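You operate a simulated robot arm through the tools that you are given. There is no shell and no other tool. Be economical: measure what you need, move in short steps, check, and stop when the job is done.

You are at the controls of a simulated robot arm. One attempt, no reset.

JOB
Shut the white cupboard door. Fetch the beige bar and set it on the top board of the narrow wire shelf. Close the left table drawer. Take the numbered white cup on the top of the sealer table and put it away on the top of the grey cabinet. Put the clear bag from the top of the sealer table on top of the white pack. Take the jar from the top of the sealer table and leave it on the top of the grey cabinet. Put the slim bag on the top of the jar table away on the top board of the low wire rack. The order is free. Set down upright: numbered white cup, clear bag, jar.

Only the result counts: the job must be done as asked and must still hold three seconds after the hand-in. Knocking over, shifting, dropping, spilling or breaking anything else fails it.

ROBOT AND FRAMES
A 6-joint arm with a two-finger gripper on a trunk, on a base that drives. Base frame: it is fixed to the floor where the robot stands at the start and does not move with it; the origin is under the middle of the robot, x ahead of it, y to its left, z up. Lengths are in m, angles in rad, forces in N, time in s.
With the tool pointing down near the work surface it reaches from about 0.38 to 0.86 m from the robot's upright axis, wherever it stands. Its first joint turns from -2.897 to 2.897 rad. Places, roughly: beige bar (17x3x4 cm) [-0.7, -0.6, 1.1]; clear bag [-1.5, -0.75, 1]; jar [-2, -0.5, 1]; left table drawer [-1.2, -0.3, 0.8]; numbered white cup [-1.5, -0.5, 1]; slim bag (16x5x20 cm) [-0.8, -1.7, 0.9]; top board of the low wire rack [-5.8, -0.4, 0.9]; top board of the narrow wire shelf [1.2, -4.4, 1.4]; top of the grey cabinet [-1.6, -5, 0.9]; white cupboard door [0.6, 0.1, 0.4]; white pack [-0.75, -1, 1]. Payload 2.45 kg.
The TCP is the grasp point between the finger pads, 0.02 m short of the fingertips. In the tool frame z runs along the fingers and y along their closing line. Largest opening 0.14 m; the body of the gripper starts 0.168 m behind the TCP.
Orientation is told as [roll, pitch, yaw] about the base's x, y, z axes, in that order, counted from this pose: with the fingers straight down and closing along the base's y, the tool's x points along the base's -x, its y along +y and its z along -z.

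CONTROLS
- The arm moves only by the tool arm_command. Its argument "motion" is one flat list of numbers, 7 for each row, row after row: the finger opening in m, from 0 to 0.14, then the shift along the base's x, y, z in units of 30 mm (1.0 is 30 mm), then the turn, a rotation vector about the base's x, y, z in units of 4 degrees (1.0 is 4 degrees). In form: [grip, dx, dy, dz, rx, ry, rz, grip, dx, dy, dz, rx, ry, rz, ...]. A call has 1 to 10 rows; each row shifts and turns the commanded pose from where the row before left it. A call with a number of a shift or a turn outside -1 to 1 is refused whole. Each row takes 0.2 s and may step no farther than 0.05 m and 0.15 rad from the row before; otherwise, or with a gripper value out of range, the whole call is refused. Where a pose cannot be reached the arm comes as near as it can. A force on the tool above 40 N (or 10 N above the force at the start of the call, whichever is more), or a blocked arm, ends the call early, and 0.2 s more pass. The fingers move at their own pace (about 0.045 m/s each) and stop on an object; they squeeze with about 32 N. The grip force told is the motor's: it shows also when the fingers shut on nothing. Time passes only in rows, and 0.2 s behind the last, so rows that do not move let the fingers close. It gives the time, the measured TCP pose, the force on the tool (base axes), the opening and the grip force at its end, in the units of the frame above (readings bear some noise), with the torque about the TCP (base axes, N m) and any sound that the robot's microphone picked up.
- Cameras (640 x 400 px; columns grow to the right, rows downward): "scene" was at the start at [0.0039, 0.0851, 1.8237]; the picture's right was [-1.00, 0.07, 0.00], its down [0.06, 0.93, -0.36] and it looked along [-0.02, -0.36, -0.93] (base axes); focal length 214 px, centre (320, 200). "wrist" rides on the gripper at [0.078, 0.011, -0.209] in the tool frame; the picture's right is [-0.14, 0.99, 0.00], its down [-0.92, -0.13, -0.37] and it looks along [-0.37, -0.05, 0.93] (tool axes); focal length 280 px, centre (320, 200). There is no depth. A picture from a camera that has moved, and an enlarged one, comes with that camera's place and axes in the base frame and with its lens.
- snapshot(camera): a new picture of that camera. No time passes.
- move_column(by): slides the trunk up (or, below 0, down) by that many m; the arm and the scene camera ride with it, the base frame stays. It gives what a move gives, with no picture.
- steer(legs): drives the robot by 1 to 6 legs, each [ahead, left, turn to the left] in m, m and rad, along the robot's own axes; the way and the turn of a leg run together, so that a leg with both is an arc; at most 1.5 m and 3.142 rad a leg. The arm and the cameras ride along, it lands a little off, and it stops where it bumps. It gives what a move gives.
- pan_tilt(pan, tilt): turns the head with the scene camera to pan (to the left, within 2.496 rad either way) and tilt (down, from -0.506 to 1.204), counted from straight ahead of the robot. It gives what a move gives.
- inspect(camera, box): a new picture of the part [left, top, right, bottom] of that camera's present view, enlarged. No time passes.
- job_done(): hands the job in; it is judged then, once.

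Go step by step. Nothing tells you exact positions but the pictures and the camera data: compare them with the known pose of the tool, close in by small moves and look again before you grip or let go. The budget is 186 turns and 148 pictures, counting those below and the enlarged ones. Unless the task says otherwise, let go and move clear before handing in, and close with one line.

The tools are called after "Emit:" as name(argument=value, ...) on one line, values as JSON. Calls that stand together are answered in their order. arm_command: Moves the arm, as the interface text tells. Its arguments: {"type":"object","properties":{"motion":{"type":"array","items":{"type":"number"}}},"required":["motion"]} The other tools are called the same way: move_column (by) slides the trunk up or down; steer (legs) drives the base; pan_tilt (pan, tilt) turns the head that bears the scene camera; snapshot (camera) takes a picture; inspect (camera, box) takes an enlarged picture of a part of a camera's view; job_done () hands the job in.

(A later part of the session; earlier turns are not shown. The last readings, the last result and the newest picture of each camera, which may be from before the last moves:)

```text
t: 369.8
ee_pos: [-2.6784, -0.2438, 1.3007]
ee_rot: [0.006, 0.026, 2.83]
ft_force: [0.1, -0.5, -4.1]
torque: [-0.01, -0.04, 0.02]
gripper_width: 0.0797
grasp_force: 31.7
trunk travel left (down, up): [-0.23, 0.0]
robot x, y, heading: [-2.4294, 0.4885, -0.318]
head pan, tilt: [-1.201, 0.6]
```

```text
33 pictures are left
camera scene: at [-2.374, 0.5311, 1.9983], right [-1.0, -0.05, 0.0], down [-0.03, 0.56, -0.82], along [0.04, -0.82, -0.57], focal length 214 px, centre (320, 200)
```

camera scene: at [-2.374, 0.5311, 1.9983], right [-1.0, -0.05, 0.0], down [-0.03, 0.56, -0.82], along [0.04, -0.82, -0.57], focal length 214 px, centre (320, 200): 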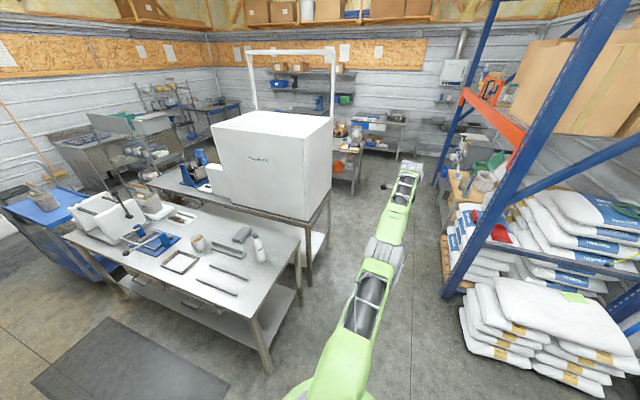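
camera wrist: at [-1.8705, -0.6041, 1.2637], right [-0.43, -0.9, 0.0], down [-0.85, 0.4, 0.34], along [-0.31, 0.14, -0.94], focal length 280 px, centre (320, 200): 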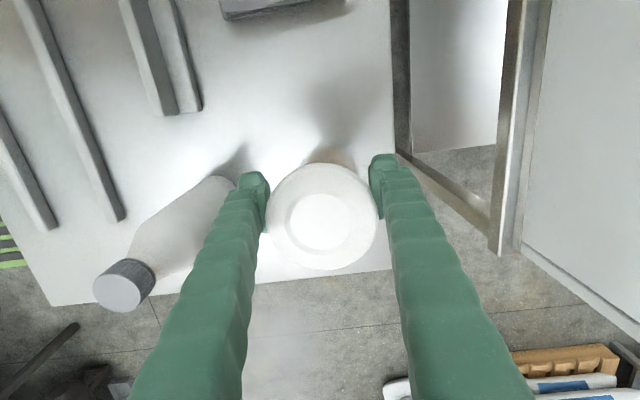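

The gap ahead is clear. I'll retract the arm and strafe through it toward the grey cabinet.

Emit:
arm_command(motion=[0, 0.3, 0.95, 0, 0, 0, 0, 0, 0.3, 0.95, 0, 0, 0, 0, 0, 0.3, 0.95, 0, 0, 0, 0, 0, 0.3, 0.95, 0, 0, 0, 0, 0, 0.3, 0.95, 0, 0, 0, 0, 0, 0.3, 0.95, 0, 0, 0, 0, 0, 0.3, 0.95, 0, 0, 0, 0, 0, 0.3, 0.95, 0, 0, 0, 0])

Emit:
steer(legs=[[-0.03, -1.2, 0.013], [0, -1.25, 0]])

Emit:
pan_tilt(pan=-1.0, tilt=0.6)

Emit:
snapshot(camera="scene")

```text
t: 371.6
ee_pos: [-2.6781, -0.2453, 1.3007]
ee_rot: [0.006, 0.027, 2.83]
ft_force: [0.4, -0.2, -2.6]
torque: [0.0, -0.05, -0.01]
gripper_width: 0.08
grasp_force: 32.1
out of reach, approached as far as the arm can: row 1, 2, 3, 4, 5, 6, 7, 8
trunk travel left (down, up): [-0.23, 0.0]
robot x, y, heading: [-2.429, 0.49, -0.316]
head pan, tilt: [-1.201, 0.6]
```

```text
t: 392.9
ee_pos: [-3.4063, -2.5431, 1.3005]
ee_rot: [0.007, 0.028, 2.866]
ft_force: [0.7, 0.0, -4.7]
torque: [0.02, -0.04, 0.01]
gripper_width: 0.0795
grasp_force: 32.0
trunk travel left (down, up): [-0.23, 0.0]
robot x, y, heading: [-3.1838, -1.8036, -0.286]
head pan, tilt: [-1.201, 0.6]
```

```text
t: 393.6
ee_pos: [-3.4073, -2.5436, 1.3014]
ee_rot: [0.006, 0.028, 2.867]
ft_force: [0.2, -0.5, -4.0]
torque: [-0.02, -0.04, 0.02]
gripper_width: 0.0793
grasp_force: 32.3
trunk travel left (down, up): [-0.23, 0.0]
robot x, y, heading: [-3.1848, -1.8016, -0.284]
head pan, tilt: [-1.0, 0.6]
```

```text
32 pictures are left
camera scene: at [-3.1143, -1.7537, 1.9983], right [-0.96, -0.28, 0.0], down [-0.16, 0.54, -0.82], along [0.23, -0.79, -0.57], focal length 214 px, centre (320, 200)
```

scene: 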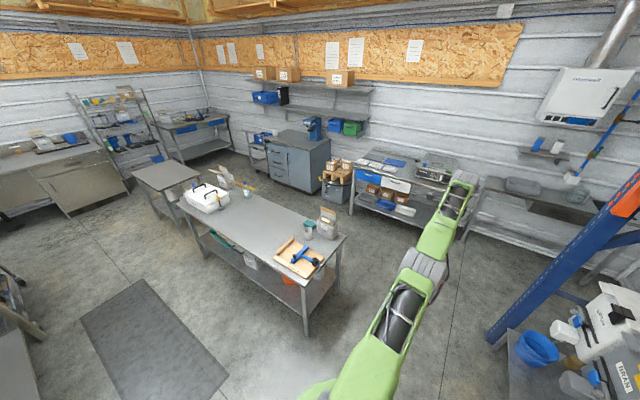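

The cabinet is straight past the middle table's far side. The arm is still stretched out, so I'll try lowering slightly and retracting.

Emit:
arm_command(motion=[0, 0, 0, -1, 0, 0, 0, 0, 0, 0.3, -0.5, 0, 0, 0, 0, 0.2, 0.7, 0, 0, 0, 0, 0, 0.2, 0.9, 0, 0, 0, 0, 0, 0.2, 0.9, 0, 0, 0, 0, 0, 0.2, 0.9, 0, 0, 0, 0, 0, 0.2, 0.9, 0, 0, 0, 0])

```text
t: 395.2
ee_pos: [-3.4205, -2.5435, 1.2666]
ee_rot: [0.004, 0.029, 2.866]
ft_force: [0.1, -0.7, -4.4]
torque: [0.0, -0.05, 0.01]
gripper_width: 0.0793
grasp_force: 32.2
out of reach, approached as far as the arm can: row 1, 2, 3, 4, 5, 6, 7
trunk travel left (down, up): [-0.23, 0.0]
robot x, y, heading: [-3.1841, -1.8004, -0.288]
head pan, tilt: [-1.0, 0.6]
```

I'll lower more, straight down, to leave the fully stretched state.

Emit:
arm_command(motion=[0, 0, 0, -1, 0, 0, 0, 0, 0, 0, -1, 0, 0, 0, 0, 0, 0, -1, 0, 0, 0])

Emit:
arm_command(motion=[0, 0.15, 0.5, 0, 0, 0, 0, 0, 0.15, 0.5, 0, 0, 0, 0])

```text
t: 396.0
ee_pos: [-3.4251, -2.5586, 1.1767]
ee_rot: [0.004, 0.027, 2.866]
ft_force: [0.1, -0.4, -3.9]
torque: [0.03, -0.07, -0.03]
gripper_width: 0.0792
grasp_force: 32.2
out of reach, approached as far as the arm can: row 1, 2
trunk travel left (down, up): [-0.23, 0.0]
robot x, y, heading: [-3.1852, -1.8004, -0.284]
head pan, tilt: [-1.0, 0.6]
```

```text
t: 396.6
ee_pos: [-3.4264, -2.5563, 1.178]
ee_rot: [0.005, 0.027, 2.866]
ft_force: [0.2, -0.3, -3.2]
torque: [0.0, -0.02, -0.01]
gripper_width: 0.0795
grasp_force: 31.8
out of reach, approached as far as the arm can: row 1, 2
trunk travel left (down, up): [-0.23, 0.0]
robot x, y, heading: [-3.1851, -1.7989, -0.287]
head pan, tilt: [-1.0, 0.6]
```

I'll go down to z≈1.0, where the arm had more freedom, and retract from there.

Emit:
arm_command(motion=[0, 0, 0, -1, 0, 0, 0, 0, 0, 0, -1, 0, 0, 0, 0, 0, 0, -1, 0, 0, 0, 0, 0, 0, -1, 0, 0, 0, 0, 0, 0, -1, 0, 0, 0])

Emit:
arm_command(motion=[0, 0.25, 0.9, 0, 0, 0, 0, 0, 0.25, 0.9, 0, 0, 0, 0, 0, 0.25, 0.9, 0, 0, 0, 0])

```text
t: 397.8
ee_pos: [-3.4284, -2.5584, 1.0284]
ee_rot: [0.007, 0.026, 2.866]
ft_force: [-0.2, -0.2, -2.7]
torque: [0.04, -0.04, -0.01]
gripper_width: 0.0796
grasp_force: 32.1
trunk travel left (down, up): [-0.23, 0.0]
robot x, y, heading: [-3.1838, -1.8012, -0.287]
head pan, tilt: [-1.0, 0.6]
```

```text
t: 398.6
ee_pos: [-3.432, -2.5543, 1.0256]
ee_rot: [0.003, 0.028, 2.866]
ft_force: [-0.4, 0.1, -3.6]
torque: [0.0, -0.03, -0.01]
gripper_width: 0.0796
grasp_force: 32.5
out of reach, approached as far as the arm can: row 1, 2, 3
trunk travel left (down, up): [-0.23, 0.0]
robot x, y, heading: [-3.1854, -1.8003, -0.285]
head pan, tilt: [-1.0, 0.6]
```

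I'll probe which directions are free: outward, then sideways.

Emit:
arm_command(motion=[0, -0.25, -0.9, 0, 0, 0, 0])

Emit:
arm_command(motion=[0, 0.9, -0.25, 0, 0, 0, 0, 0, 0.9, -0.25, 0, 0, 0, 0])

Emit:
arm_command(motion=[0, 0.25, 0.9, 0, 0, 0, 0])

Emit:
pan_tilt(pan=-1.35, tilt=0.9)

Emit:
snapshot(camera="scene")

```text
t: 399.0
ee_pos: [-3.4325, -2.5571, 1.0264]
ee_rot: [0.006, 0.028, 2.865]
ft_force: [-0.2, -0.3, -4.0]
torque: [0.03, 0.0, 0.01]
gripper_width: 0.0792
grasp_force: 31.6
out of reach, approached as far as the arm can: row 1
trunk travel left (down, up): [-0.23, 0.0]
robot x, y, heading: [-3.1842, -1.7968, -0.285]
head pan, tilt: [-1.0, 0.6]
```

```text
t: 399.6
ee_pos: [-3.3805, -2.5749, 1.0279]
ee_rot: [0.005, 0.028, 2.867]
ft_force: [0.3, 0.4, -4.7]
torque: [0.01, -0.02, -0.01]
gripper_width: 0.0794
grasp_force: 32.1
out of reach, approached as far as the arm can: row 2
trunk travel left (down, up): [-0.23, 0.0]
robot x, y, heading: [-3.1845, -1.8024, -0.283]
head pan, tilt: [-1.0, 0.6]
```

```text
t: 400.0
ee_pos: [-3.3812, -2.5756, 1.0269]
ee_rot: [0.002, 0.028, 2.865]
ft_force: [-0.1, -1.2, -4.2]
torque: [-0.02, -0.04, -0.02]
gripper_width: 0.0795
grasp_force: 31.4
out of reach, approached as far as the arm can: row 1
trunk travel left (down, up): [-0.23, 0.0]
robot x, y, heading: [-3.1883, -1.8003, -0.287]
head pan, tilt: [-1.0, 0.6]
```

```text
t: 400.8
ee_pos: [-3.3803, -2.5748, 1.0279]
ee_rot: [0.003, 0.026, 2.866]
ft_force: [-0.1, -0.3, -4.2]
torque: [0.03, -0.04, 0.02]
gripper_width: 0.0791
grasp_force: 32.0
trunk travel left (down, up): [-0.23, 0.0]
robot x, y, heading: [-3.1855, -1.7978, -0.283]
head pan, tilt: [-1.349, 0.901]
```

```text
31 pictures are left
camera scene: at [-3.1439, -1.7443, 1.9736], right [-1.0, 0.06, 0.0], down [0.05, 0.78, -0.62], along [-0.04, -0.62, -0.78], focal length 214 px, centre (320, 200)
```

scene: 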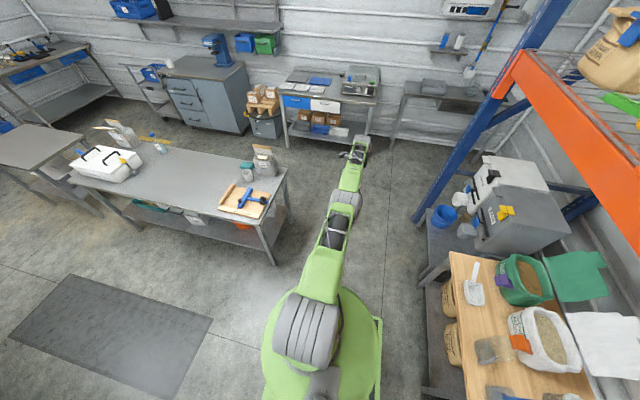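

The elbow seems locked straight (singular), so I'll try unlocking it with a small outward tilt of the fingers, which brings the wrist inward.

Emit:
arm_command(motion=[0, 0, 0, -0.5, -0.954, 0.3, 0, 0, 0, 0, -0.5, -0.954, 0.3, 0, 0, 0, 0, -0.5, -0.954, 0.3, 0])

Emit:
arm_command(motion=[0, 0.25, 0.9, 0, 0, 0, 0, 0, 0.25, 0.9, 0, 0, 0, 0])

```text
t: 401.6
ee_pos: [-3.3998, -2.6302, 0.971]
ee_rot: [0.215, 0.023, 2.868]
ft_force: [0.2, -0.2, -4.2]
torque: [0.06, -0.07, 0.02]
gripper_width: 0.0795
grasp_force: 32.1
out of reach, approached as far as the arm can: row 1, 2, 3
trunk travel left (down, up): [-0.23, 0.0]
robot x, y, heading: [-3.1862, -1.8032, -0.284]
head pan, tilt: [-1.349, 0.901]
```

```text
t: 402.2
ee_pos: [-3.4023, -2.6279, 0.9659]
ee_rot: [0.214, 0.02, 2.871]
ft_force: [-0.3, 0.9, -3.8]
torque: [0.01, -0.04, -0.01]
gripper_width: 0.0794
grasp_force: 32.2
out of reach, approached as far as the arm can: row 1, 2
trunk travel left (down, up): [-0.23, 0.0]
robot x, y, heading: [-3.1879, -1.8028, -0.289]
head pan, tilt: [-1.349, 0.901]
```

I'll try combined inward and vertical steps, both ways, to break the lock.

Emit:
arm_command(motion=[0, 0.2, 0.8, 1, 0.954, -0.3, 0, 0, 0.2, 0.8, 1, 0.954, -0.3, 0, 0, 0.2, 0.8, 1, 0.954, -0.3, 0])

Emit:
arm_command(motion=[0, 0.25, 0.9, -1, 0, 0, 0, 0, 0.25, 0.9, -1, 0, 0, 0, 0, 0.25, 0.9, -1, 0, 0, 0])

```text
t: 403.0
ee_pos: [-3.3905, -2.5721, 1.0539]
ee_rot: [0.002, 0.026, 2.866]
ft_force: [-0.1, -0.1, -3.9]
torque: [0.0, -0.03, 0.02]
gripper_width: 0.0796
grasp_force: 31.8
out of reach, approached as far as the arm can: row 1, 2, 3
trunk travel left (down, up): [-0.23, 0.0]
robot x, y, heading: [-3.1879, -1.8022, -0.282]
head pan, tilt: [-1.349, 0.901]
```

```text
t: 403.8
ee_pos: [-3.3978, -2.5619, 0.9624]
ee_rot: [0.004, 0.029, 2.867]
ft_force: [0.2, 1.1, -3.7]
torque: [0.04, -0.06, 0.02]
gripper_width: 0.0794
grasp_force: 31.7
out of reach, approached as far as the arm can: row 1, 2, 3
trunk travel left (down, up): [-0.23, 0.0]
robot x, y, heading: [-3.1832, -1.803, -0.284]
head pan, tilt: [-1.349, 0.901]
```

I'll make one stronger attempt with the largest inward step plus tilt; otherwise I can place the jar using base and vertical moves alone.

Emit:
arm_command(motion=[0, 0.9, 1, 0.9, -0.954, 0.3, 0, 0, 0.9, 1, 0.9, -0.954, 0.3, 0, 0, 0.9, 1, 0.9, -0.954, 0.3, 0, 0, 0.9, 1, 0.9, -0.954, 0.3, 0])

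```text
t: 404.8
ee_pos: [-3.373, -2.6516, 1.0964]
ee_rot: [0.208, 0.021, 2.871]
ft_force: [0.3, -0.5, -5.0]
torque: [0.1, -0.14, 0.0]
gripper_width: 0.0794
grasp_force: 31.9
out of reach, approached as far as the arm can: row 1, 2, 3, 4
trunk travel left (down, up): [-0.23, 0.0]
robot x, y, heading: [-3.1854, -1.8006, -0.279]
head pan, tilt: [-1.349, 0.901]
```

I'll level the jar again and proceed with base and vertical motion.

Emit:
arm_command(motion=[0, 0, 0, 0.5, 0.954, -0.3, 0, 0, 0, 0, 0.5, 0.954, -0.3, 0, 0, 0, 0, 0.5, 0.9, -0.28, 0, 0, 0, 0, 1, 0, 0, 0, 0, 0, 0, 1, 0, 0, 0, 0, 0, 0, 1, 0, 0, 0, 0, 0, 0, 1, 0, 0, 0])

```text
t: 406.4
ee_pos: [-3.3548, -2.5843, 1.2405]
ee_rot: [0.026, 0.027, 2.865]
ft_force: [0.4, 0.4, -3.5]
torque: [-0.01, -0.03, 0.01]
gripper_width: 0.0792
grasp_force: 32.1
out of reach, approached as far as the arm can: row 1, 2, 3, 4, 7
trunk travel left (down, up): [-0.23, 0.0]
robot x, y, heading: [-3.185, -1.799, -0.286]
head pan, tilt: [-1.349, 0.901]
```

I'll strafe past the middle table's end, then go diagonally into the aisle in front of the bench.

Emit:
steer(legs=[[0, -1.26, -0.02], [0.85, -0.26, 0]])

Emit:
pan_tilt(pan=-0.9, tilt=0.7)

Emit:
snapshot(camera="scene")

```text
t: 421.9
ee_pos: [-3.0543, -4.2821, 1.2403]
ee_rot: [0.025, 0.025, 2.806]
ft_force: [-0.2, 0.0, -4.1]
torque: [0.01, -0.04, 0.03]
gripper_width: 0.079
grasp_force: 32.1
trunk travel left (down, up): [-0.23, 0.0]
robot x, y, heading: [-2.8407, -3.5113, -0.345]
head pan, tilt: [-1.349, 0.901]
```

```text
t: 422.8
ee_pos: [-3.0545, -4.2814, 1.2404]
ee_rot: [0.026, 0.029, 2.808]
ft_force: [1.0, 0.1, -4.9]
torque: [0.03, -0.01, 0.02]
gripper_width: 0.0788
grasp_force: 31.9
trunk travel left (down, up): [-0.23, 0.0]
robot x, y, heading: [-2.8418, -3.5085, -0.345]
head pan, tilt: [-0.901, 0.7]
```

```text
30 pictures are left
camera scene: at [-2.758, -3.4612, 1.9896], right [-0.95, -0.32, 0.0], down [-0.21, 0.61, -0.76], along [0.24, -0.72, -0.64], focal length 214 px, centre (320, 200)
```

scene: 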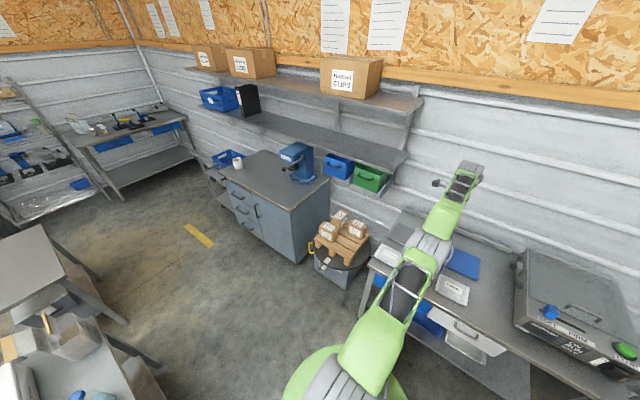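

The cabinet top spans u −0.73…+0.19, n −4.95…−5.48, with a blue mixer at the back and a white cup at the far end. I'll bring the jar to about u≈−0.1, n≈−5.07.

Emit:
steer(legs=[[0.9, 0, 0], [0.6, 0, 0]])

Emit:
snapshot(camera="wrist")

Emit:
pan_tilt(pan=-1.3, tilt=0.8)

Emit:
snapshot(camera="scene")

```text
t: 430.5
ee_pos: [-1.6156, -4.7683, 1.2405]
ee_rot: [0.027, 0.026, 2.832]
ft_force: [0.2, -0.2, -3.7]
torque: [-0.01, 0.02, -0.01]
gripper_width: 0.0788
grasp_force: 31.5
trunk travel left (down, up): [-0.23, 0.0]
robot x, y, heading: [-1.4241, -3.9907, -0.319]
head pan, tilt: [-0.901, 0.7]
```

```text
29 pictures are left
camera wrist: at [-1.5485, -4.795, 1.4512], right [-0.43, -0.9, 0.02], down [-0.84, 0.41, 0.34], along [-0.32, 0.13, -0.94], focal length 280 px, centre (320, 200)
```

wrist: 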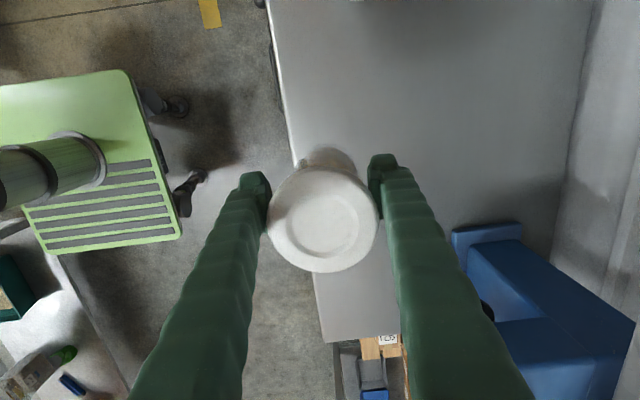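

```text
t: 431.3
ee_pos: [-1.6165, -4.7684, 1.2403]
ee_rot: [0.026, 0.027, 2.832]
ft_force: [-0.3, 0.6, -3.7]
torque: [0.01, -0.06, 0.03]
gripper_width: 0.0786
grasp_force: 31.5
trunk travel left (down, up): [-0.23, 0.0]
robot x, y, heading: [-1.4196, -3.9892, -0.319]
head pan, tilt: [-1.3, 0.799]
```

```text
28 pictures are left
camera scene: at [-1.3745, -3.9407, 1.9814], right [-1.0, 0.05, 0.0], down [0.03, 0.72, -0.7], along [-0.03, -0.7, -0.72], focal length 214 px, centre (320, 200)
```

scene: 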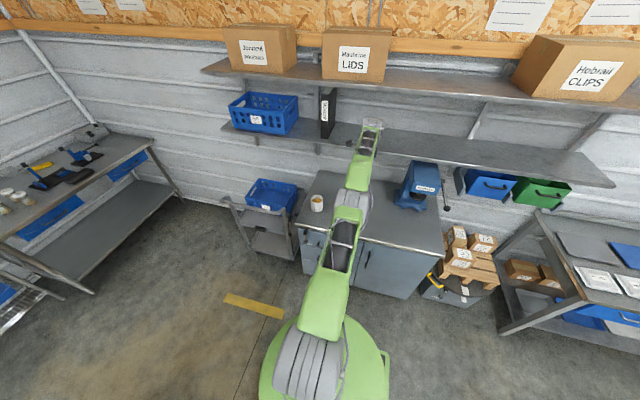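

The front edge is only 6 cm from the jar's axis, so I'll strafe 7 cm further in, then lower.

Emit:
steer(legs=[[0, -0.075, 0]])

Emit:
arm_command(motion=[0, 0, 0, -1, 0, 0, 0, 0, 0, 0, -1, 0, 0, 0, 0, 0, 0, -1, 0, 0, 0, 0, 0, 0, -1, 0, 0, 0, 0, 0, 0, -1, 0, 0, 0])

Emit:
snapshot(camera="wrist")

```text
t: 432.7
ee_pos: [-1.6382, -4.8415, 1.2394]
ee_rot: [0.027, 0.029, 2.835]
ft_force: [0.5, -0.1, -4.0]
torque: [0.02, -0.03, 0.0]
gripper_width: 0.0784
grasp_force: 31.9
trunk travel left (down, up): [-0.23, 0.0]
robot x, y, heading: [-1.446, -4.0654, -0.318]
head pan, tilt: [-1.3, 0.799]
```

```text
t: 433.9
ee_pos: [-1.6412, -4.8498, 1.0891]
ee_rot: [0.021, 0.028, 2.835]
ft_force: [0.6, 0.4, -3.2]
torque: [0.01, -0.07, -0.01]
gripper_width: 0.0788
grasp_force: 32.8
out of reach, approached as far as the arm can: row 2, 4
trunk travel left (down, up): [-0.23, 0.0]
robot x, y, heading: [-1.4463, -4.0608, -0.315]
head pan, tilt: [-1.3, 0.799]
```

```text
27 pictures are left
camera wrist: at [-1.5746, -4.8772, 1.2997], right [-0.43, -0.9, 0.02], down [-0.85, 0.41, 0.34], along [-0.31, 0.13, -0.94], focal length 280 px, centre (320, 200)
```

wrist: 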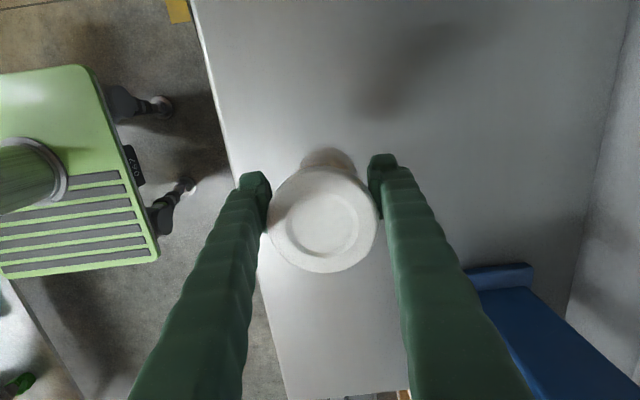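

The jar is well over the cabinet top. I'll lower to contact.

Emit:
arm_command(motion=[0, 0, 0, -1, 0, 0, 0, 0, 0, 0, -1, 0, 0, 0, 0, 0, 0, -0.6, 0, 0, 0])

Emit:
arm_command(motion=[0, 0, 0, -0.3, 0, 0, 0, 0, 0, 0, -0.3, 0, 0, 0])

Emit:
arm_command(motion=[0, 0, 0, -0.2, 0, 0, 0, 0, 0, 0, -0.2, 0, 0, 0])

Emit:
arm_command(motion=[0, 0, 0, -0.2, 0, 0, 0])

```text
t: 434.7
ee_pos: [-1.6417, -4.8479, 1.0129]
ee_rot: [0.025, 0.028, 2.834]
ft_force: [0.1, 0.0, -3.6]
torque: [0.01, -0.04, -0.01]
gripper_width: 0.0789
grasp_force: 32.3
trunk travel left (down, up): [-0.23, 0.0]
robot x, y, heading: [-1.4465, -4.0628, -0.32]
head pan, tilt: [-1.3, 0.799]
```

```text
t: 435.3
ee_pos: [-1.6412, -4.8475, 0.9944]
ee_rot: [0.029, 0.027, 2.835]
ft_force: [-0.2, 1.6, -3.5]
torque: [0.0, -0.05, -0.02]
gripper_width: 0.0787
grasp_force: 32.0
trunk travel left (down, up): [-0.23, 0.0]
robot x, y, heading: [-1.4434, -4.0656, -0.306]
head pan, tilt: [-1.3, 0.799]
```

```text
t: 435.9
ee_pos: [-1.6395, -4.8442, 0.985]
ee_rot: [0.026, 0.027, 2.835]
ft_force: [-0.7, -0.5, -4.3]
torque: [-0.01, -0.03, 0.04]
gripper_width: 0.0787
grasp_force: 32.2
out of reach, approached as far as the arm can: row 1
trunk travel left (down, up): [-0.23, 0.0]
robot x, y, heading: [-1.4443, -4.06, -0.312]
head pan, tilt: [-1.3, 0.799]
```

```text
t: 436.3
ee_pos: [-1.6398, -4.844, 0.9772]
ee_rot: [0.027, 0.029, 2.834]
ft_force: [0.1, 0.7, -4.0]
torque: [0.01, -0.03, -0.03]
gripper_width: 0.0785
grasp_force: 31.7
trunk travel left (down, up): [-0.23, 0.0]
robot x, y, heading: [-1.4473, -4.065, -0.318]
head pan, tilt: [-1.3, 0.799]
```

Emit:
arm_command(motion=[0, 0, 0, -0.2, 0, 0, 0, 0, 0, 0, -0.2, 0, 0, 0])

Emit:
arm_command(motion=[0, 0, 0, -0.2, 0, 0, 0])

Emit:
arm_command(motion=[0, 0, 0, -0.2, 0, 0, 0])

Emit:
arm_command(motion=[0, 0, 0, -0.2, 0, 0, 0])

```text
t: 436.9
ee_pos: [-1.6378, -4.8412, 0.966]
ee_rot: [0.027, 0.028, 2.834]
ft_force: [0.2, -0.2, -4.4]
torque: [0.01, -0.04, 0.03]
gripper_width: 0.0785
grasp_force: 32.1
trunk travel left (down, up): [-0.23, 0.0]
robot x, y, heading: [-1.4479, -4.0653, -0.316]
head pan, tilt: [-1.3, 0.799]
```

```text
t: 437.3
ee_pos: [-1.6383, -4.8414, 0.9603]
ee_rot: [0.026, 0.028, 2.834]
ft_force: [-0.1, -0.1, -4.1]
torque: [-0.02, -0.03, -0.04]
gripper_width: 0.0782
grasp_force: 32.5
trunk travel left (down, up): [-0.23, 0.0]
robot x, y, heading: [-1.443, -4.0647, -0.311]
head pan, tilt: [-1.3, 0.799]
```

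```text
t: 437.7
ee_pos: [-1.6398, -4.8408, 0.9538]
ee_rot: [0.027, 0.028, 2.836]
ft_force: [-0.8, 1.4, -3.8]
torque: [-0.01, -0.02, -0.01]
gripper_width: 0.0784
grasp_force: 32.0
out of reach, approached as far as the arm can: row 1
trunk travel left (down, up): [-0.23, 0.0]
robot x, y, heading: [-1.4438, -4.064, -0.318]
head pan, tilt: [-1.3, 0.799]
```

```text
t: 438.1
ee_pos: [-1.6382, -4.8375, 0.9505]
ee_rot: [0.031, 0.027, 2.836]
ft_force: [0.8, 1.0, 11.7]
torque: [0.51, -0.11, -0.02]
gripper_width: 0.0786
grasp_force: 32.1
trunk travel left (down, up): [-0.23, 0.0]
robot x, y, heading: [-1.4454, -4.0594, -0.315]
head pan, tilt: [-1.3, 0.799]
```

Contact with the cabinet top. I'll release gently and go straight up.

Emit:
arm_command(motion=[0, 0, 0, 0.05, 0.15, 0, 0, 0.085, 0, 0, 0, 0, 0, 0, 0.1, 0, 0, 0, 0, 0, 0, 0.115, 0, 0, 0, 0, 0, 0, 0.12, 0, 0, 0, 0, 0, 0])

Emit:
arm_command(motion=[0.12, 0, 0, 1, 0, 0, 0, 0.12, 0, 0, 1, 0, 0, 0, 0.12, 0, 0, 1, 0, 0, 0, 0.12, 0, 0, 1, 0, 0, 0, 0.12, 0, 0, 1, 0, 0, 0, 0.12, 0, 0, 1, 0, 0, 0, 0.12, 0, 0, 1, 0, 0, 0])

Emit:
snapshot(camera="wrist")

```text
t: 439.3
ee_pos: [-1.6367, -4.8361, 0.949]
ee_rot: [0.015, 0.024, 2.836]
ft_force: [0.2, 1.8, -2.6]
torque: [0.15, -0.09, 0.0]
gripper_width: 0.1195
grasp_force: 0.1
out of reach, approached as far as the arm can: row 1
trunk travel left (down, up): [-0.23, 0.0]
robot x, y, heading: [-1.446, -4.0627, -0.319]
head pan, tilt: [-1.3, 0.799]
```

```text
t: 440.9
ee_pos: [-1.6374, -4.8388, 1.159]
ee_rot: [0.018, 0.024, 2.834]
ft_force: [-0.2, 1.1, -1.3]
torque: [-0.01, 0.02, 0.02]
gripper_width: 0.1197
grasp_force: 0.1
trunk travel left (down, up): [-0.23, 0.0]
robot x, y, heading: [-1.4414, -4.063, -0.318]
head pan, tilt: [-1.3, 0.799]
```

```text
26 pictures are left
camera wrist: at [-1.5699, -4.867, 1.3712], right [-0.43, -0.9, 0.01], down [-0.85, 0.41, 0.34], along [-0.32, 0.14, -0.94], focal length 280 px, centre (320, 200)
```

wrist: 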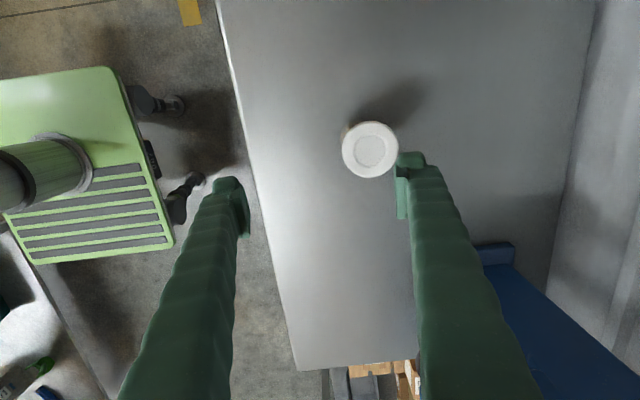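

The jar appears about 6–7 cm further back than the grip centre. I'll check that it is upright and still.

Emit:
arm_command(motion=[0.12, 0, 0, 0, 0, 0, 0, 0.12, 0, 0, 0, 0, 0, 0])

Emit:
inspect(camera="wrist", box=[220, 60, 460, 240])

Emit:
inspect(camera="scene", box=[280, 140, 460, 280])

```text
t: 441.5
ee_pos: [-1.6369, -4.8389, 1.1596]
ee_rot: [0.015, 0.024, 2.836]
ft_force: [-0.3, -0.4, 0.0]
torque: [0.01, -0.03, -0.01]
gripper_width: 0.1201
grasp_force: 0.1
trunk travel left (down, up): [-0.23, 0.0]
robot x, y, heading: [-1.4424, -4.0606, -0.314]
head pan, tilt: [-1.3, 0.799]
```

```text
2.22 times, centred on (340, 150) of wrist
camera zoom: at [-1.5701, -4.8676, 1.3705], right [-0.43, -0.9, 0.01], down [-0.85, 0.41, 0.34], along [-0.32, 0.14, -0.94], focal length 623 px, centre (276, 311)
```

zoom: 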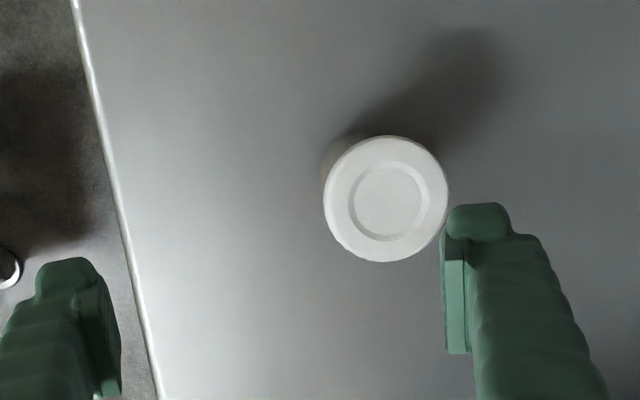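

```text
2.86 times, centred on (370, 210) of scene
camera zoom: at [-1.3984, -4.0127, 1.9814], right [-1.0, 0.05, 0.0], down [0.03, 0.72, -0.7], along [-0.03, -0.7, -0.72], focal length 613 px, centre (177, 171)
```

zoom: 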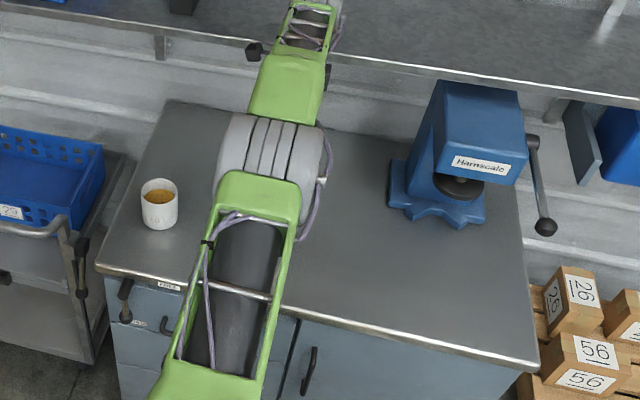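

The jar stands upright and steady. Now I'll try to unstretch the arm by retracting.

Emit:
arm_command(motion=[0.12, 0, 0, 1, 0, 0, 0, 0.12, 0, 0, 1, 0, 0, 0, 0.12, 0.2, 0.9, 0, 0, 0, 0, 0.12, 0.2, 0.9, 0, 0, 0, 0, 0.12, 0.2, 0.9, 0, 0, 0, 0, 0.12, 0.2, 0.9, 0, 0, 0, 0])

```text
t: 442.9
ee_pos: [-1.6134, -4.7267, 1.2237]
ee_rot: [0.018, 0.024, 2.835]
ft_force: [-0.9, -0.9, 0.4]
torque: [-0.04, 0.02, -0.03]
gripper_width: 0.1199
grasp_force: 0.1
trunk travel left (down, up): [-0.23, 0.0]
robot x, y, heading: [-1.4468, -4.0614, -0.317]
head pan, tilt: [-1.3, 0.799]
```

The arm is free again. I'll retract fully, raise, and drive back by the same route.

Emit:
arm_command(motion=[0.12, 0.25, 0.95, 0.5, 0, 0, 0, 0.12, 0.25, 0.95, 0.5, 0, 0, 0, 0.12, 0.25, 0.95, 0.5, 0, 0, 0, 0.12, 0.25, 0.95, 0.5, 0, 0, 0, 0.12, 0, 0, 0.5, 0, 0, 0])

Emit:
steer(legs=[[-1.0, 0.03, 0.012], [-0.5, 0.03, 0], [-0.85, 0.3, 0]])

Emit:
steer(legs=[[0, 1.0, 0], [0, 0.5, 0]])

```text
t: 444.1
ee_pos: [-1.5816, -4.616, 1.2953]
ee_rot: [0.016, 0.025, 2.836]
ft_force: [0.0, 0.0, -0.9]
torque: [0.0, -0.01, 0.02]
gripper_width: 0.12
grasp_force: 0.1
trunk travel left (down, up): [-0.23, 0.0]
robot x, y, heading: [-1.448, -4.0656, -0.318]
head pan, tilt: [-1.3, 0.799]
```

```text
t: 456.2
ee_pos: [-3.7234, -3.6171, 1.2953]
ee_rot: [0.016, 0.025, 2.903]
ft_force: [-0.1, 0.9, 0.4]
torque: [0.02, -0.03, 0.0]
gripper_width: 0.1198
grasp_force: 0.1
trunk travel left (down, up): [-0.23, 0.0]
robot x, y, heading: [-3.6225, -3.0553, -0.244]
head pan, tilt: [-1.3, 0.799]
```

```text
t: 470.0
ee_pos: [-3.3504, -2.1435, 1.2956]
ee_rot: [0.018, 0.025, 2.893]
ft_force: [-1.1, 0.0, -0.3]
torque: [0.01, 0.0, 0.04]
gripper_width: 0.1198
grasp_force: 0.0
trunk travel left (down, up): [-0.23, 0.0]
robot x, y, heading: [-3.2487, -1.5839, -0.253]
head pan, tilt: [-1.3, 0.799]
```

On track; I'll correct the heading, finish crossing the gap, and come alongside the table opposite the cup.

Emit:
steer(legs=[[0.1, 0, -0.052], [0, 1.1, 0], [0, 1.1, 0]])

```text
t: 490.0
ee_pos: [-2.6385, -0.0835, 1.2956]
ee_rot: [0.016, 0.025, 2.879]
ft_force: [-0.4, -0.1, 0.4]
torque: [-0.03, -0.02, 0.02]
gripper_width: 0.1203
grasp_force: 0.1
trunk travel left (down, up): [-0.23, 0.0]
robot x, y, heading: [-2.5255, 0.4747, -0.275]
head pan, tilt: [-1.3, 0.799]
```

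Emit:
steer(legs=[[0.7, 0, -0.03], [0.6, 0, 0]])

Emit:
snapshot(camera="wrist")

```text
t: 496.9
ee_pos: [-1.4005, -0.4491, 1.2944]
ee_rot: [0.015, 0.026, 2.853]
ft_force: [-0.2, -0.4, 0.5]
torque: [0.05, 0.03, 0.0]
gripper_width: 0.1198
grasp_force: 0.1
trunk travel left (down, up): [-0.23, 0.0]
robot x, y, heading: [-1.2732, 0.1064, -0.305]
head pan, tilt: [-1.3, 0.799]
```

```text
23 pictures are left
camera wrist: at [-1.3337, -0.4767, 1.5065], right [-0.41, -0.91, 0.01], down [-0.85, 0.39, 0.34], along [-0.32, 0.13, -0.94], focal length 280 px, centre (320, 200)
```

wrist: 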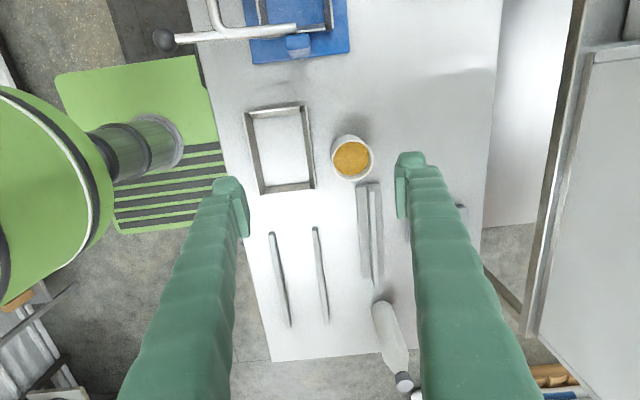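

The cup is at about [-1.461, -0.494], with room for the fingers on both sides (a low frame is in front). I'll align and descend to z≈1.1.

Emit:
arm_command(motion=[0.11, -0.5, -0.37, -0.9, 0, 0, 0, 0.11, -0.5, -0.37, -0.9, 0, 0, 0, 0.11, -0.5, -0.37, -1, 0, 0, 0, 0.11, -0.5, -0.37, -1, 0, 0, 0, 0.11, 0, 0, -1, 0, 0, 0, 0.11, 0, 0, -1, 0, 0, 0])

Emit:
snapshot(camera="wrist")

```text
t: 498.3
ee_pos: [-1.4622, -0.493, 1.1203]
ee_rot: [0.016, 0.026, 2.852]
ft_force: [0.5, -0.5, -0.3]
torque: [-0.01, 0.0, 0.01]
gripper_width: 0.11
grasp_force: 0.0
trunk travel left (down, up): [-0.23, 0.0]
robot x, y, heading: [-1.274, 0.1088, -0.304]
head pan, tilt: [-1.3, 0.799]
```

```text
22 pictures are left
camera wrist: at [-1.3938, -0.5205, 1.3301], right [-0.41, -0.91, 0.01], down [-0.85, 0.39, 0.34], along [-0.32, 0.13, -0.94], focal length 280 px, centre (320, 200)
```

wrist: 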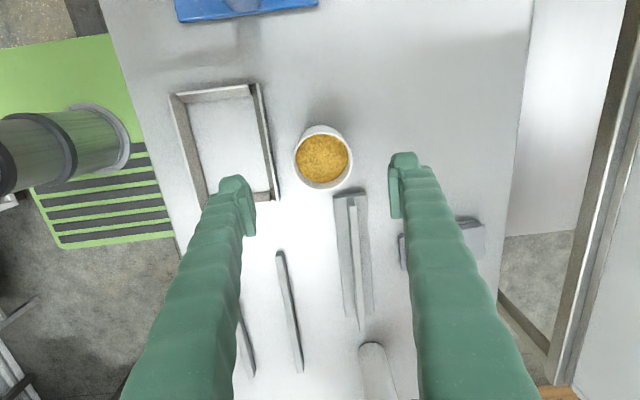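

It's aligned. I'll descend to z≈0.963, keeping the fingertip above the low frame.

Emit:
arm_command(motion=[0.11, 0, -0.2, -1, 0, 0, 0, 0.11, 0, 0, -1, 0, 0, 0, 0.11, 0, 0, -1, 0, 0, 0, 0.11, 0, 0, -1, 0, 0, 0, 0.11, 0, 0, -1, 0, 0, 0, 0.11, 0, 0, -0.2, 0, 0, 0])

Emit:
snapshot(camera="wrist")

```text
t: 499.7
ee_pos: [-1.4612, -0.4985, 0.9662]
ee_rot: [0.016, 0.024, 2.853]
ft_force: [0.1, 0.0, 0.3]
torque: [-0.03, 0.01, -0.02]
gripper_width: 0.1102
grasp_force: 0.0
trunk travel left (down, up): [-0.23, 0.0]
robot x, y, heading: [-1.2717, 0.1067, -0.298]
head pan, tilt: [-1.3, 0.799]
```

```text
21 pictures are left
camera wrist: at [-1.3933, -0.5267, 1.1771], right [-0.41, -0.91, 0.01], down [-0.85, 0.39, 0.34], along [-0.32, 0.13, -0.94], focal length 280 px, centre (320, 200)
```

wrist: 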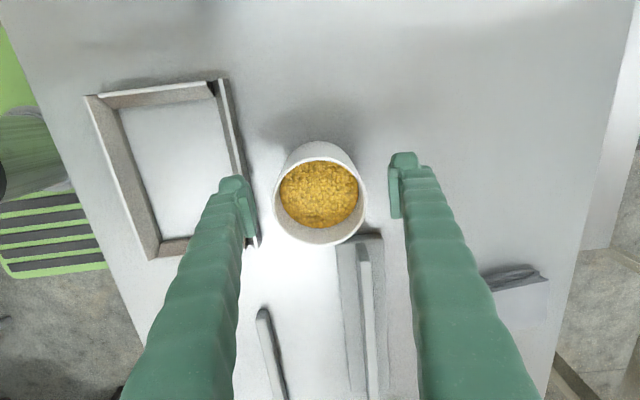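

The rim is actually at z≈0.953, so I'll go 4 cm lower and then close.

Emit:
arm_command(motion=[0.11, 0, 0, -1, 0, 0, 0, 0.11, 0, 0, -0.3, 0, 0, 0])

Emit:
arm_command(motion=[0.095, 0, 0, 0, 0, 0, 0, 0.08, 0, 0, 0, 0, 0, 0, 0.06, 0, 0, 0, 0, 0, 0, 0.03, 0, 0, 0, 0, 0, 0, 0, 0, 0, 0, 0, 0, 0])

Emit:
snapshot(camera="wrist")

```text
t: 500.3
ee_pos: [-1.4618, -0.4992, 0.9268]
ee_rot: [0.016, 0.025, 2.852]
ft_force: [0.2, -0.3, 0.2]
torque: [-0.02, 0.02, -0.02]
gripper_width: 0.11
grasp_force: 0.1
trunk travel left (down, up): [-0.23, 0.0]
robot x, y, heading: [-1.2744, 0.1061, -0.292]
head pan, tilt: [-1.3, 0.799]
```

```text
t: 501.5
ee_pos: [-1.462, -0.5003, 0.926]
ee_rot: [0.015, 0.023, 2.851]
ft_force: [1.0, 1.0, 0.9]
torque: [-0.08, 0.0, 0.01]
gripper_width: 0.0901
grasp_force: 31.7
trunk travel left (down, up): [-0.23, 0.0]
robot x, y, heading: [-1.2733, 0.1063, -0.297]
head pan, tilt: [-1.3, 0.799]
```

```text
20 pictures are left
camera wrist: at [-1.3946, -0.5274, 1.137], right [-0.41, -0.91, 0.01], down [-0.85, 0.39, 0.34], along [-0.32, 0.13, -0.94], focal length 280 px, centre (320, 200)
```

wrist: 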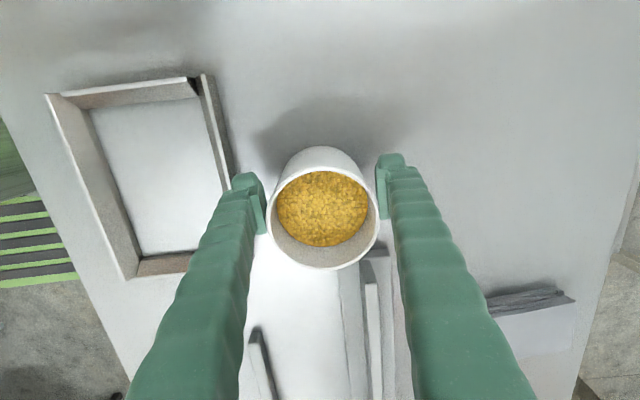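

The cup is held at 9 cm. I'll lift smoothly.

Emit:
arm_command(motion=[0, 0, 0, 0.4, 0, 0, 0, 0, 0, 0, 0.7, 0, 0, 0, 0, 0, 0, 0.8, 0, 0, 0, 0, 0, 0, 0.8, 0, 0, 0, 0, 0, 0, 0.8, 0, 0, 0, 0, 0, 0, 0.8, 0, 0, 0, 0, 0.1, 0.3, 0.8, 0, 0, 0, 0, 0.1, 0.4, 0.8, 0, 0, 0, 0, 0.1, 0.4, 0.8, 0, 0, 0, 0, 0.1, 0.4, 0.8, 0, 0, 0])

Emit:
arm_command(motion=[0, 0.1, 0.4, 0.8, 0, 0, 0, 0, 0.1, 0.4, 0.8, 0, 0, 0, 0, 0.1, 0.4, 0.8, 0, 0, 0, 0, 0.1, 0.4, 0.6, 0, 0, 0])

Emit:
snapshot(camera="wrist")

```text
t: 503.7
ee_pos: [-1.4507, -0.4521, 1.1527]
ee_rot: [0.016, 0.024, 2.852]
ft_force: [0.4, 0.3, -3.4]
torque: [-0.05, -0.05, 0.0]
gripper_width: 0.0899
grasp_force: 32.1
trunk travel left (down, up): [-0.23, 0.0]
robot x, y, heading: [-1.2752, 0.1053, -0.291]
head pan, tilt: [-1.3, 0.799]
```

```text
t: 504.7
ee_pos: [-1.4384, -0.4064, 1.2417]
ee_rot: [0.016, 0.024, 2.851]
ft_force: [-0.3, -0.1, -2.8]
torque: [-0.01, -0.03, -0.02]
gripper_width: 0.0897
grasp_force: 31.9
trunk travel left (down, up): [-0.23, 0.0]
robot x, y, heading: [-1.2762, 0.1059, -0.302]
head pan, tilt: [-1.3, 0.799]
```

```text
19 pictures are left
camera wrist: at [-1.3708, -0.4337, 1.4533], right [-0.41, -0.91, 0.01], down [-0.85, 0.39, 0.34], along [-0.32, 0.13, -0.94], focal length 280 px, centre (320, 200)
```

wrist: 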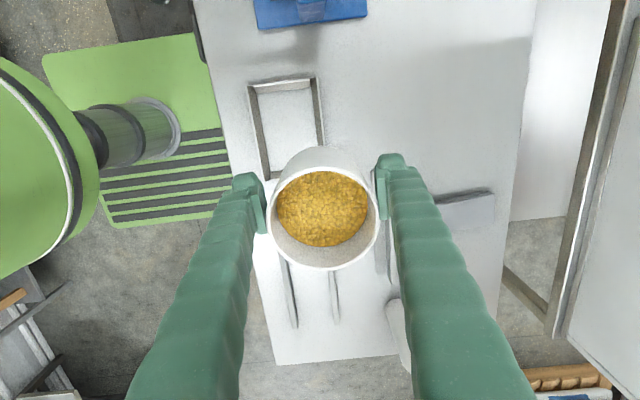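

The cup is steady. I'll drive the same route back toward the cabinet.

Emit:
steer(legs=[[-0.7, 0, 0], [-0.57, 0, 0], [0, -1.2, 0], [0, -1.2, 0]])

```text
t: 531.9
ee_pos: [-3.4872, -2.2351, 1.2419]
ee_rot: [0.017, 0.024, 2.785]
ft_force: [-0.2, 0.2, -3.3]
torque: [-0.04, -0.01, -0.02]
gripper_width: 0.0871
grasp_force: 32.0
trunk travel left (down, up): [-0.23, 0.0]
robot x, y, heading: [-3.2915, -1.7371, -0.362]
head pan, tilt: [-1.3, 0.799]
```

The grip opening dropped slightly (0.087), so I'll check the cup before continuing.

Emit:
snapshot(camera="wrist")

Emit:
steer(legs=[[0.1, 0, 0.057], [0, -1.28, 0], [0.85, -0.26, 0]])

```text
18 pictures are left
camera wrist: at [-3.4218, -2.2677, 1.453], right [-0.47, -0.88, 0.01], down [-0.82, 0.45, 0.34], along [-0.31, 0.15, -0.94], focal length 280 px, centre (320, 200)
```

wrist: 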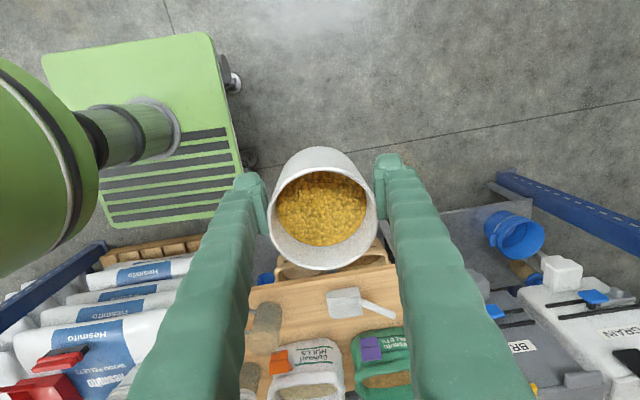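

```text
t: 548.3
ee_pos: [-3.0479, -4.0091, 1.2434]
ee_rot: [0.016, 0.023, 2.83]
ft_force: [-0.3, -0.3, -3.2]
torque: [-0.01, -0.04, 0.02]
gripper_width: 0.0858
grasp_force: 32.1
trunk travel left (down, up): [-0.23, 0.0]
robot x, y, heading: [-2.8729, -3.4974, -0.328]
head pan, tilt: [-1.3, 0.799]
```

Still upright. I'll continue to the cabinet: ahead 1.38 m with a small strafe in.

Emit:
steer(legs=[[0.8, -0.09, 0.02], [0.58, -0.08, 0]])

Emit:
snapshot(camera="wrist")

```text
t: 555.6
ee_pos: [-1.7875, -4.6084, 1.2417]
ee_rot: [0.016, 0.024, 2.824]
ft_force: [-0.5, 0.0, -2.6]
torque: [0.01, 0.01, 0.0]
gripper_width: 0.086
grasp_force: 32.2
trunk travel left (down, up): [-0.23, 0.0]
robot x, y, heading: [-1.6085, -4.1023, -0.328]
head pan, tilt: [-1.3, 0.799]
```

```text
17 pictures are left
camera wrist: at [-1.7209, -4.639, 1.4529], right [-0.44, -0.9, 0.01], down [-0.84, 0.42, 0.34], along [-0.31, 0.14, -0.94], focal length 280 px, centre (320, 200)
```

wrist: 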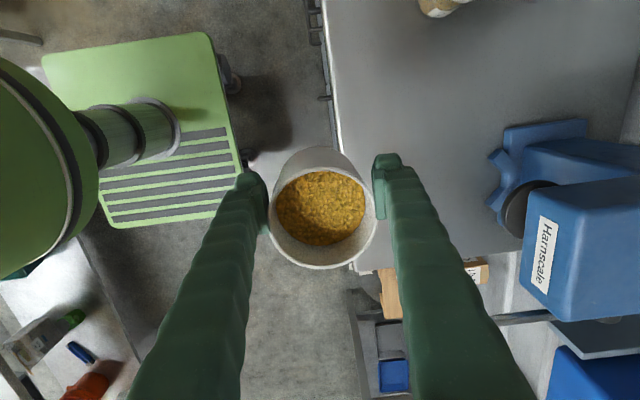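

The cup will go at u≈−0.27, n≈−5.07, between the jar and the scale. I'll move in and lower to just above contact.

Emit:
arm_command(motion=[0, 0.05, -0.97, 0, 0, 0, 0, 0, 0.05, -0.97, 0, 0, 0, 0, 0, 0.05, -0.97, 0, 0, 0, 0, 0, 0.05, -0.97, 0, 0, 0, 0, 0, 0.05, -0.97, 0, 0, 0, 0, 0, 0, 0, -0.9, 0, 0, 0, 0, 0, 0, -0.9, 0, 0, 0, 0, 0, 0, -0.9, 0, 0, 0])

Emit:
arm_command(motion=[0, 0, 0, -0.9, 0, 0, 0, 0, 0, 0, -0.9, 0, 0, 0, 0, 0, 0, -0.9, 0, 0, 0, 0, 0, 0, -0.9, 0, 0, 0])

Emit:
snapshot(camera="wrist")

```text
t: 557.4
ee_pos: [-1.7793, -4.7563, 1.1642]
ee_rot: [0.017, 0.025, 2.824]
ft_force: [-0.3, 0.4, -3.1]
torque: [-0.01, -0.03, -0.02]
gripper_width: 0.0855
grasp_force: 31.7
trunk travel left (down, up): [-0.23, 0.0]
robot x, y, heading: [-1.6076, -4.1035, -0.326]
head pan, tilt: [-1.3, 0.799]
```

```text
t: 558.4
ee_pos: [-1.7778, -4.7571, 1.0532]
ee_rot: [0.015, 0.025, 2.823]
ft_force: [0.2, 0.2, -2.7]
torque: [0.0, -0.03, 0.0]
gripper_width: 0.0855
grasp_force: 31.8
trunk travel left (down, up): [-0.23, 0.0]
robot x, y, heading: [-1.6094, -4.1059, -0.33]
head pan, tilt: [-1.3, 0.799]
```

```text
16 pictures are left
camera wrist: at [-1.7117, -4.7866, 1.2635], right [-0.44, -0.9, 0.01], down [-0.84, 0.42, 0.34], along [-0.31, 0.14, -0.94], focal length 280 px, centre (320, 200)
```

wrist: 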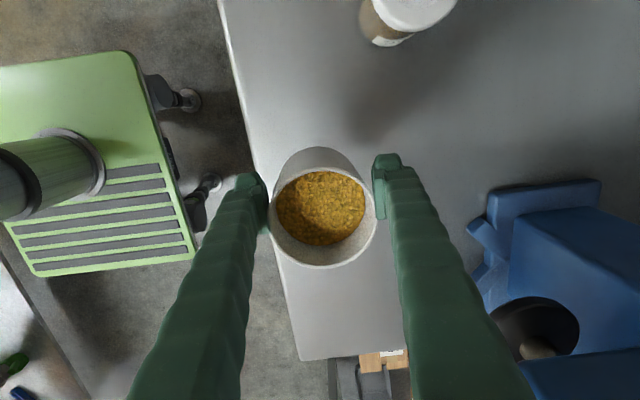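

It's well placed over the top. I'll lower to contact.

Emit:
arm_command(motion=[0, 0, 0, -0.9, 0, 0, 0, 0, 0, 0, -0.9, 0, 0, 0])

Emit:
arm_command(motion=[0, 0, 0, -0.25, 0, 0, 0, 0, 0, 0, -0.25, 0, 0, 0])

Emit:
arm_command(motion=[0, 0, 0, -0.2, 0, 0, 0, 0, 0, 0, -0.15, 0, 0, 0])

Emit:
arm_command(motion=[0, 0, 0, -0.15, 0, 0, 0])

Emit:
arm_command(motion=[0, 0, 0, -0.15, 0, 0, 0])

```text
t: 559.0
ee_pos: [-1.7785, -4.7575, 0.9989]
ee_rot: [0.015, 0.025, 2.822]
ft_force: [-0.9, -0.2, -2.7]
torque: [0.03, -0.05, 0.04]
gripper_width: 0.0858
grasp_force: 31.8
trunk travel left (down, up): [-0.23, 0.0]
robot x, y, heading: [-1.6103, -4.1058, -0.328]
head pan, tilt: [-1.3, 0.799]
```

```text
t: 559.6
ee_pos: [-1.7807, -4.7563, 0.9835]
ee_rot: [0.017, 0.025, 2.822]
ft_force: [0.7, 0.3, -3.6]
torque: [0.01, -0.05, -0.02]
gripper_width: 0.0852
grasp_force: 32.5
trunk travel left (down, up): [-0.23, 0.0]
robot x, y, heading: [-1.6076, -4.101, -0.329]
head pan, tilt: [-1.3, 0.799]
```

```text
t: 560.2
ee_pos: [-1.7808, -4.7541, 0.9735]
ee_rot: [0.016, 0.024, 2.823]
ft_force: [-0.3, -0.6, -2.8]
torque: [-0.03, 0.0, 0.0]
gripper_width: 0.0852
grasp_force: 32.3
trunk travel left (down, up): [-0.23, 0.0]
robot x, y, heading: [-1.6084, -4.1016, -0.323]
head pan, tilt: [-1.3, 0.799]
```

```text
t: 560.6
ee_pos: [-1.781, -4.7539, 0.9673]
ee_rot: [0.017, 0.023, 2.822]
ft_force: [-0.8, 0.3, -3.0]
torque: [0.03, -0.06, -0.01]
gripper_width: 0.0854
grasp_force: 32.6
trunk travel left (down, up): [-0.23, 0.0]
robot x, y, heading: [-1.6104, -4.1033, -0.325]
head pan, tilt: [-1.3, 0.799]
```

```text
t: 561.0
ee_pos: [-1.7808, -4.7543, 0.9633]
ee_rot: [0.016, 0.025, 2.823]
ft_force: [-0.5, 0.2, -2.8]
torque: [-0.01, -0.06, -0.03]
gripper_width: 0.0854
grasp_force: 31.5
trunk travel left (down, up): [-0.23, 0.0]
robot x, y, heading: [-1.6067, -4.1016, -0.324]
head pan, tilt: [-1.3, 0.799]
```

Emit:
arm_command(motion=[0, 0, 0, -0.2, 0, 0, 0])

Emit:
arm_command(motion=[0, 0, 0, -0.2, 0, 0, 0])

Emit:
arm_command(motion=[0, 0, 0, -0.2, 0, 0, 0])

Emit:
arm_command(motion=[0, 0, 0, -0.2, 0, 0, 0])

Emit:
arm_command(motion=[0, 0, 0, -0.15, 0, 0, 0])

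```text
t: 561.4
ee_pos: [-1.7812, -4.7548, 0.9567]
ee_rot: [0.015, 0.026, 2.822]
ft_force: [-1.3, 0.5, -2.7]
torque: [-0.01, -0.06, 0.02]
gripper_width: 0.0853
grasp_force: 32.1
trunk travel left (down, up): [-0.23, 0.0]
robot x, y, heading: [-1.6096, -4.1024, -0.33]
head pan, tilt: [-1.3, 0.799]
```

```text
t: 561.8
ee_pos: [-1.7804, -4.7549, 0.9523]
ee_rot: [0.015, 0.026, 2.822]
ft_force: [0.7, 0.2, -2.5]
torque: [-0.04, -0.08, 0.0]
gripper_width: 0.0852
grasp_force: 32.0
trunk travel left (down, up): [-0.23, 0.0]
robot x, y, heading: [-1.6106, -4.1038, -0.329]
head pan, tilt: [-1.3, 0.799]
```

```text
t: 562.2
ee_pos: [-1.781, -4.7546, 0.9454]
ee_rot: [0.018, 0.024, 2.822]
ft_force: [0.1, 0.2, -2.7]
torque: [0.03, -0.02, 0.0]
gripper_width: 0.0852
grasp_force: 32.6
trunk travel left (down, up): [-0.23, 0.0]
robot x, y, heading: [-1.6064, -4.1064, -0.323]
head pan, tilt: [-1.3, 0.799]
```

```text
t: 562.6
ee_pos: [-1.7793, -4.7527, 0.9394]
ee_rot: [0.016, 0.027, 2.821]
ft_force: [0.2, -0.7, -3.2]
torque: [0.0, -0.02, 0.01]
gripper_width: 0.0851
grasp_force: 31.7
trunk travel left (down, up): [-0.23, 0.0]
robot x, y, heading: [-1.6129, -4.1025, -0.324]
head pan, tilt: [-1.3, 0.799]
```

```text
t: 563.0
ee_pos: [-1.7799, -4.7546, 0.9357]
ee_rot: [0.015, 0.025, 2.821]
ft_force: [0.4, 0.8, -2.8]
torque: [0.0, -0.07, -0.01]
gripper_width: 0.085
grasp_force: 31.7
trunk travel left (down, up): [-0.23, 0.0]
robot x, y, heading: [-1.6067, -4.1044, -0.33]
head pan, tilt: [-1.3, 0.799]
```

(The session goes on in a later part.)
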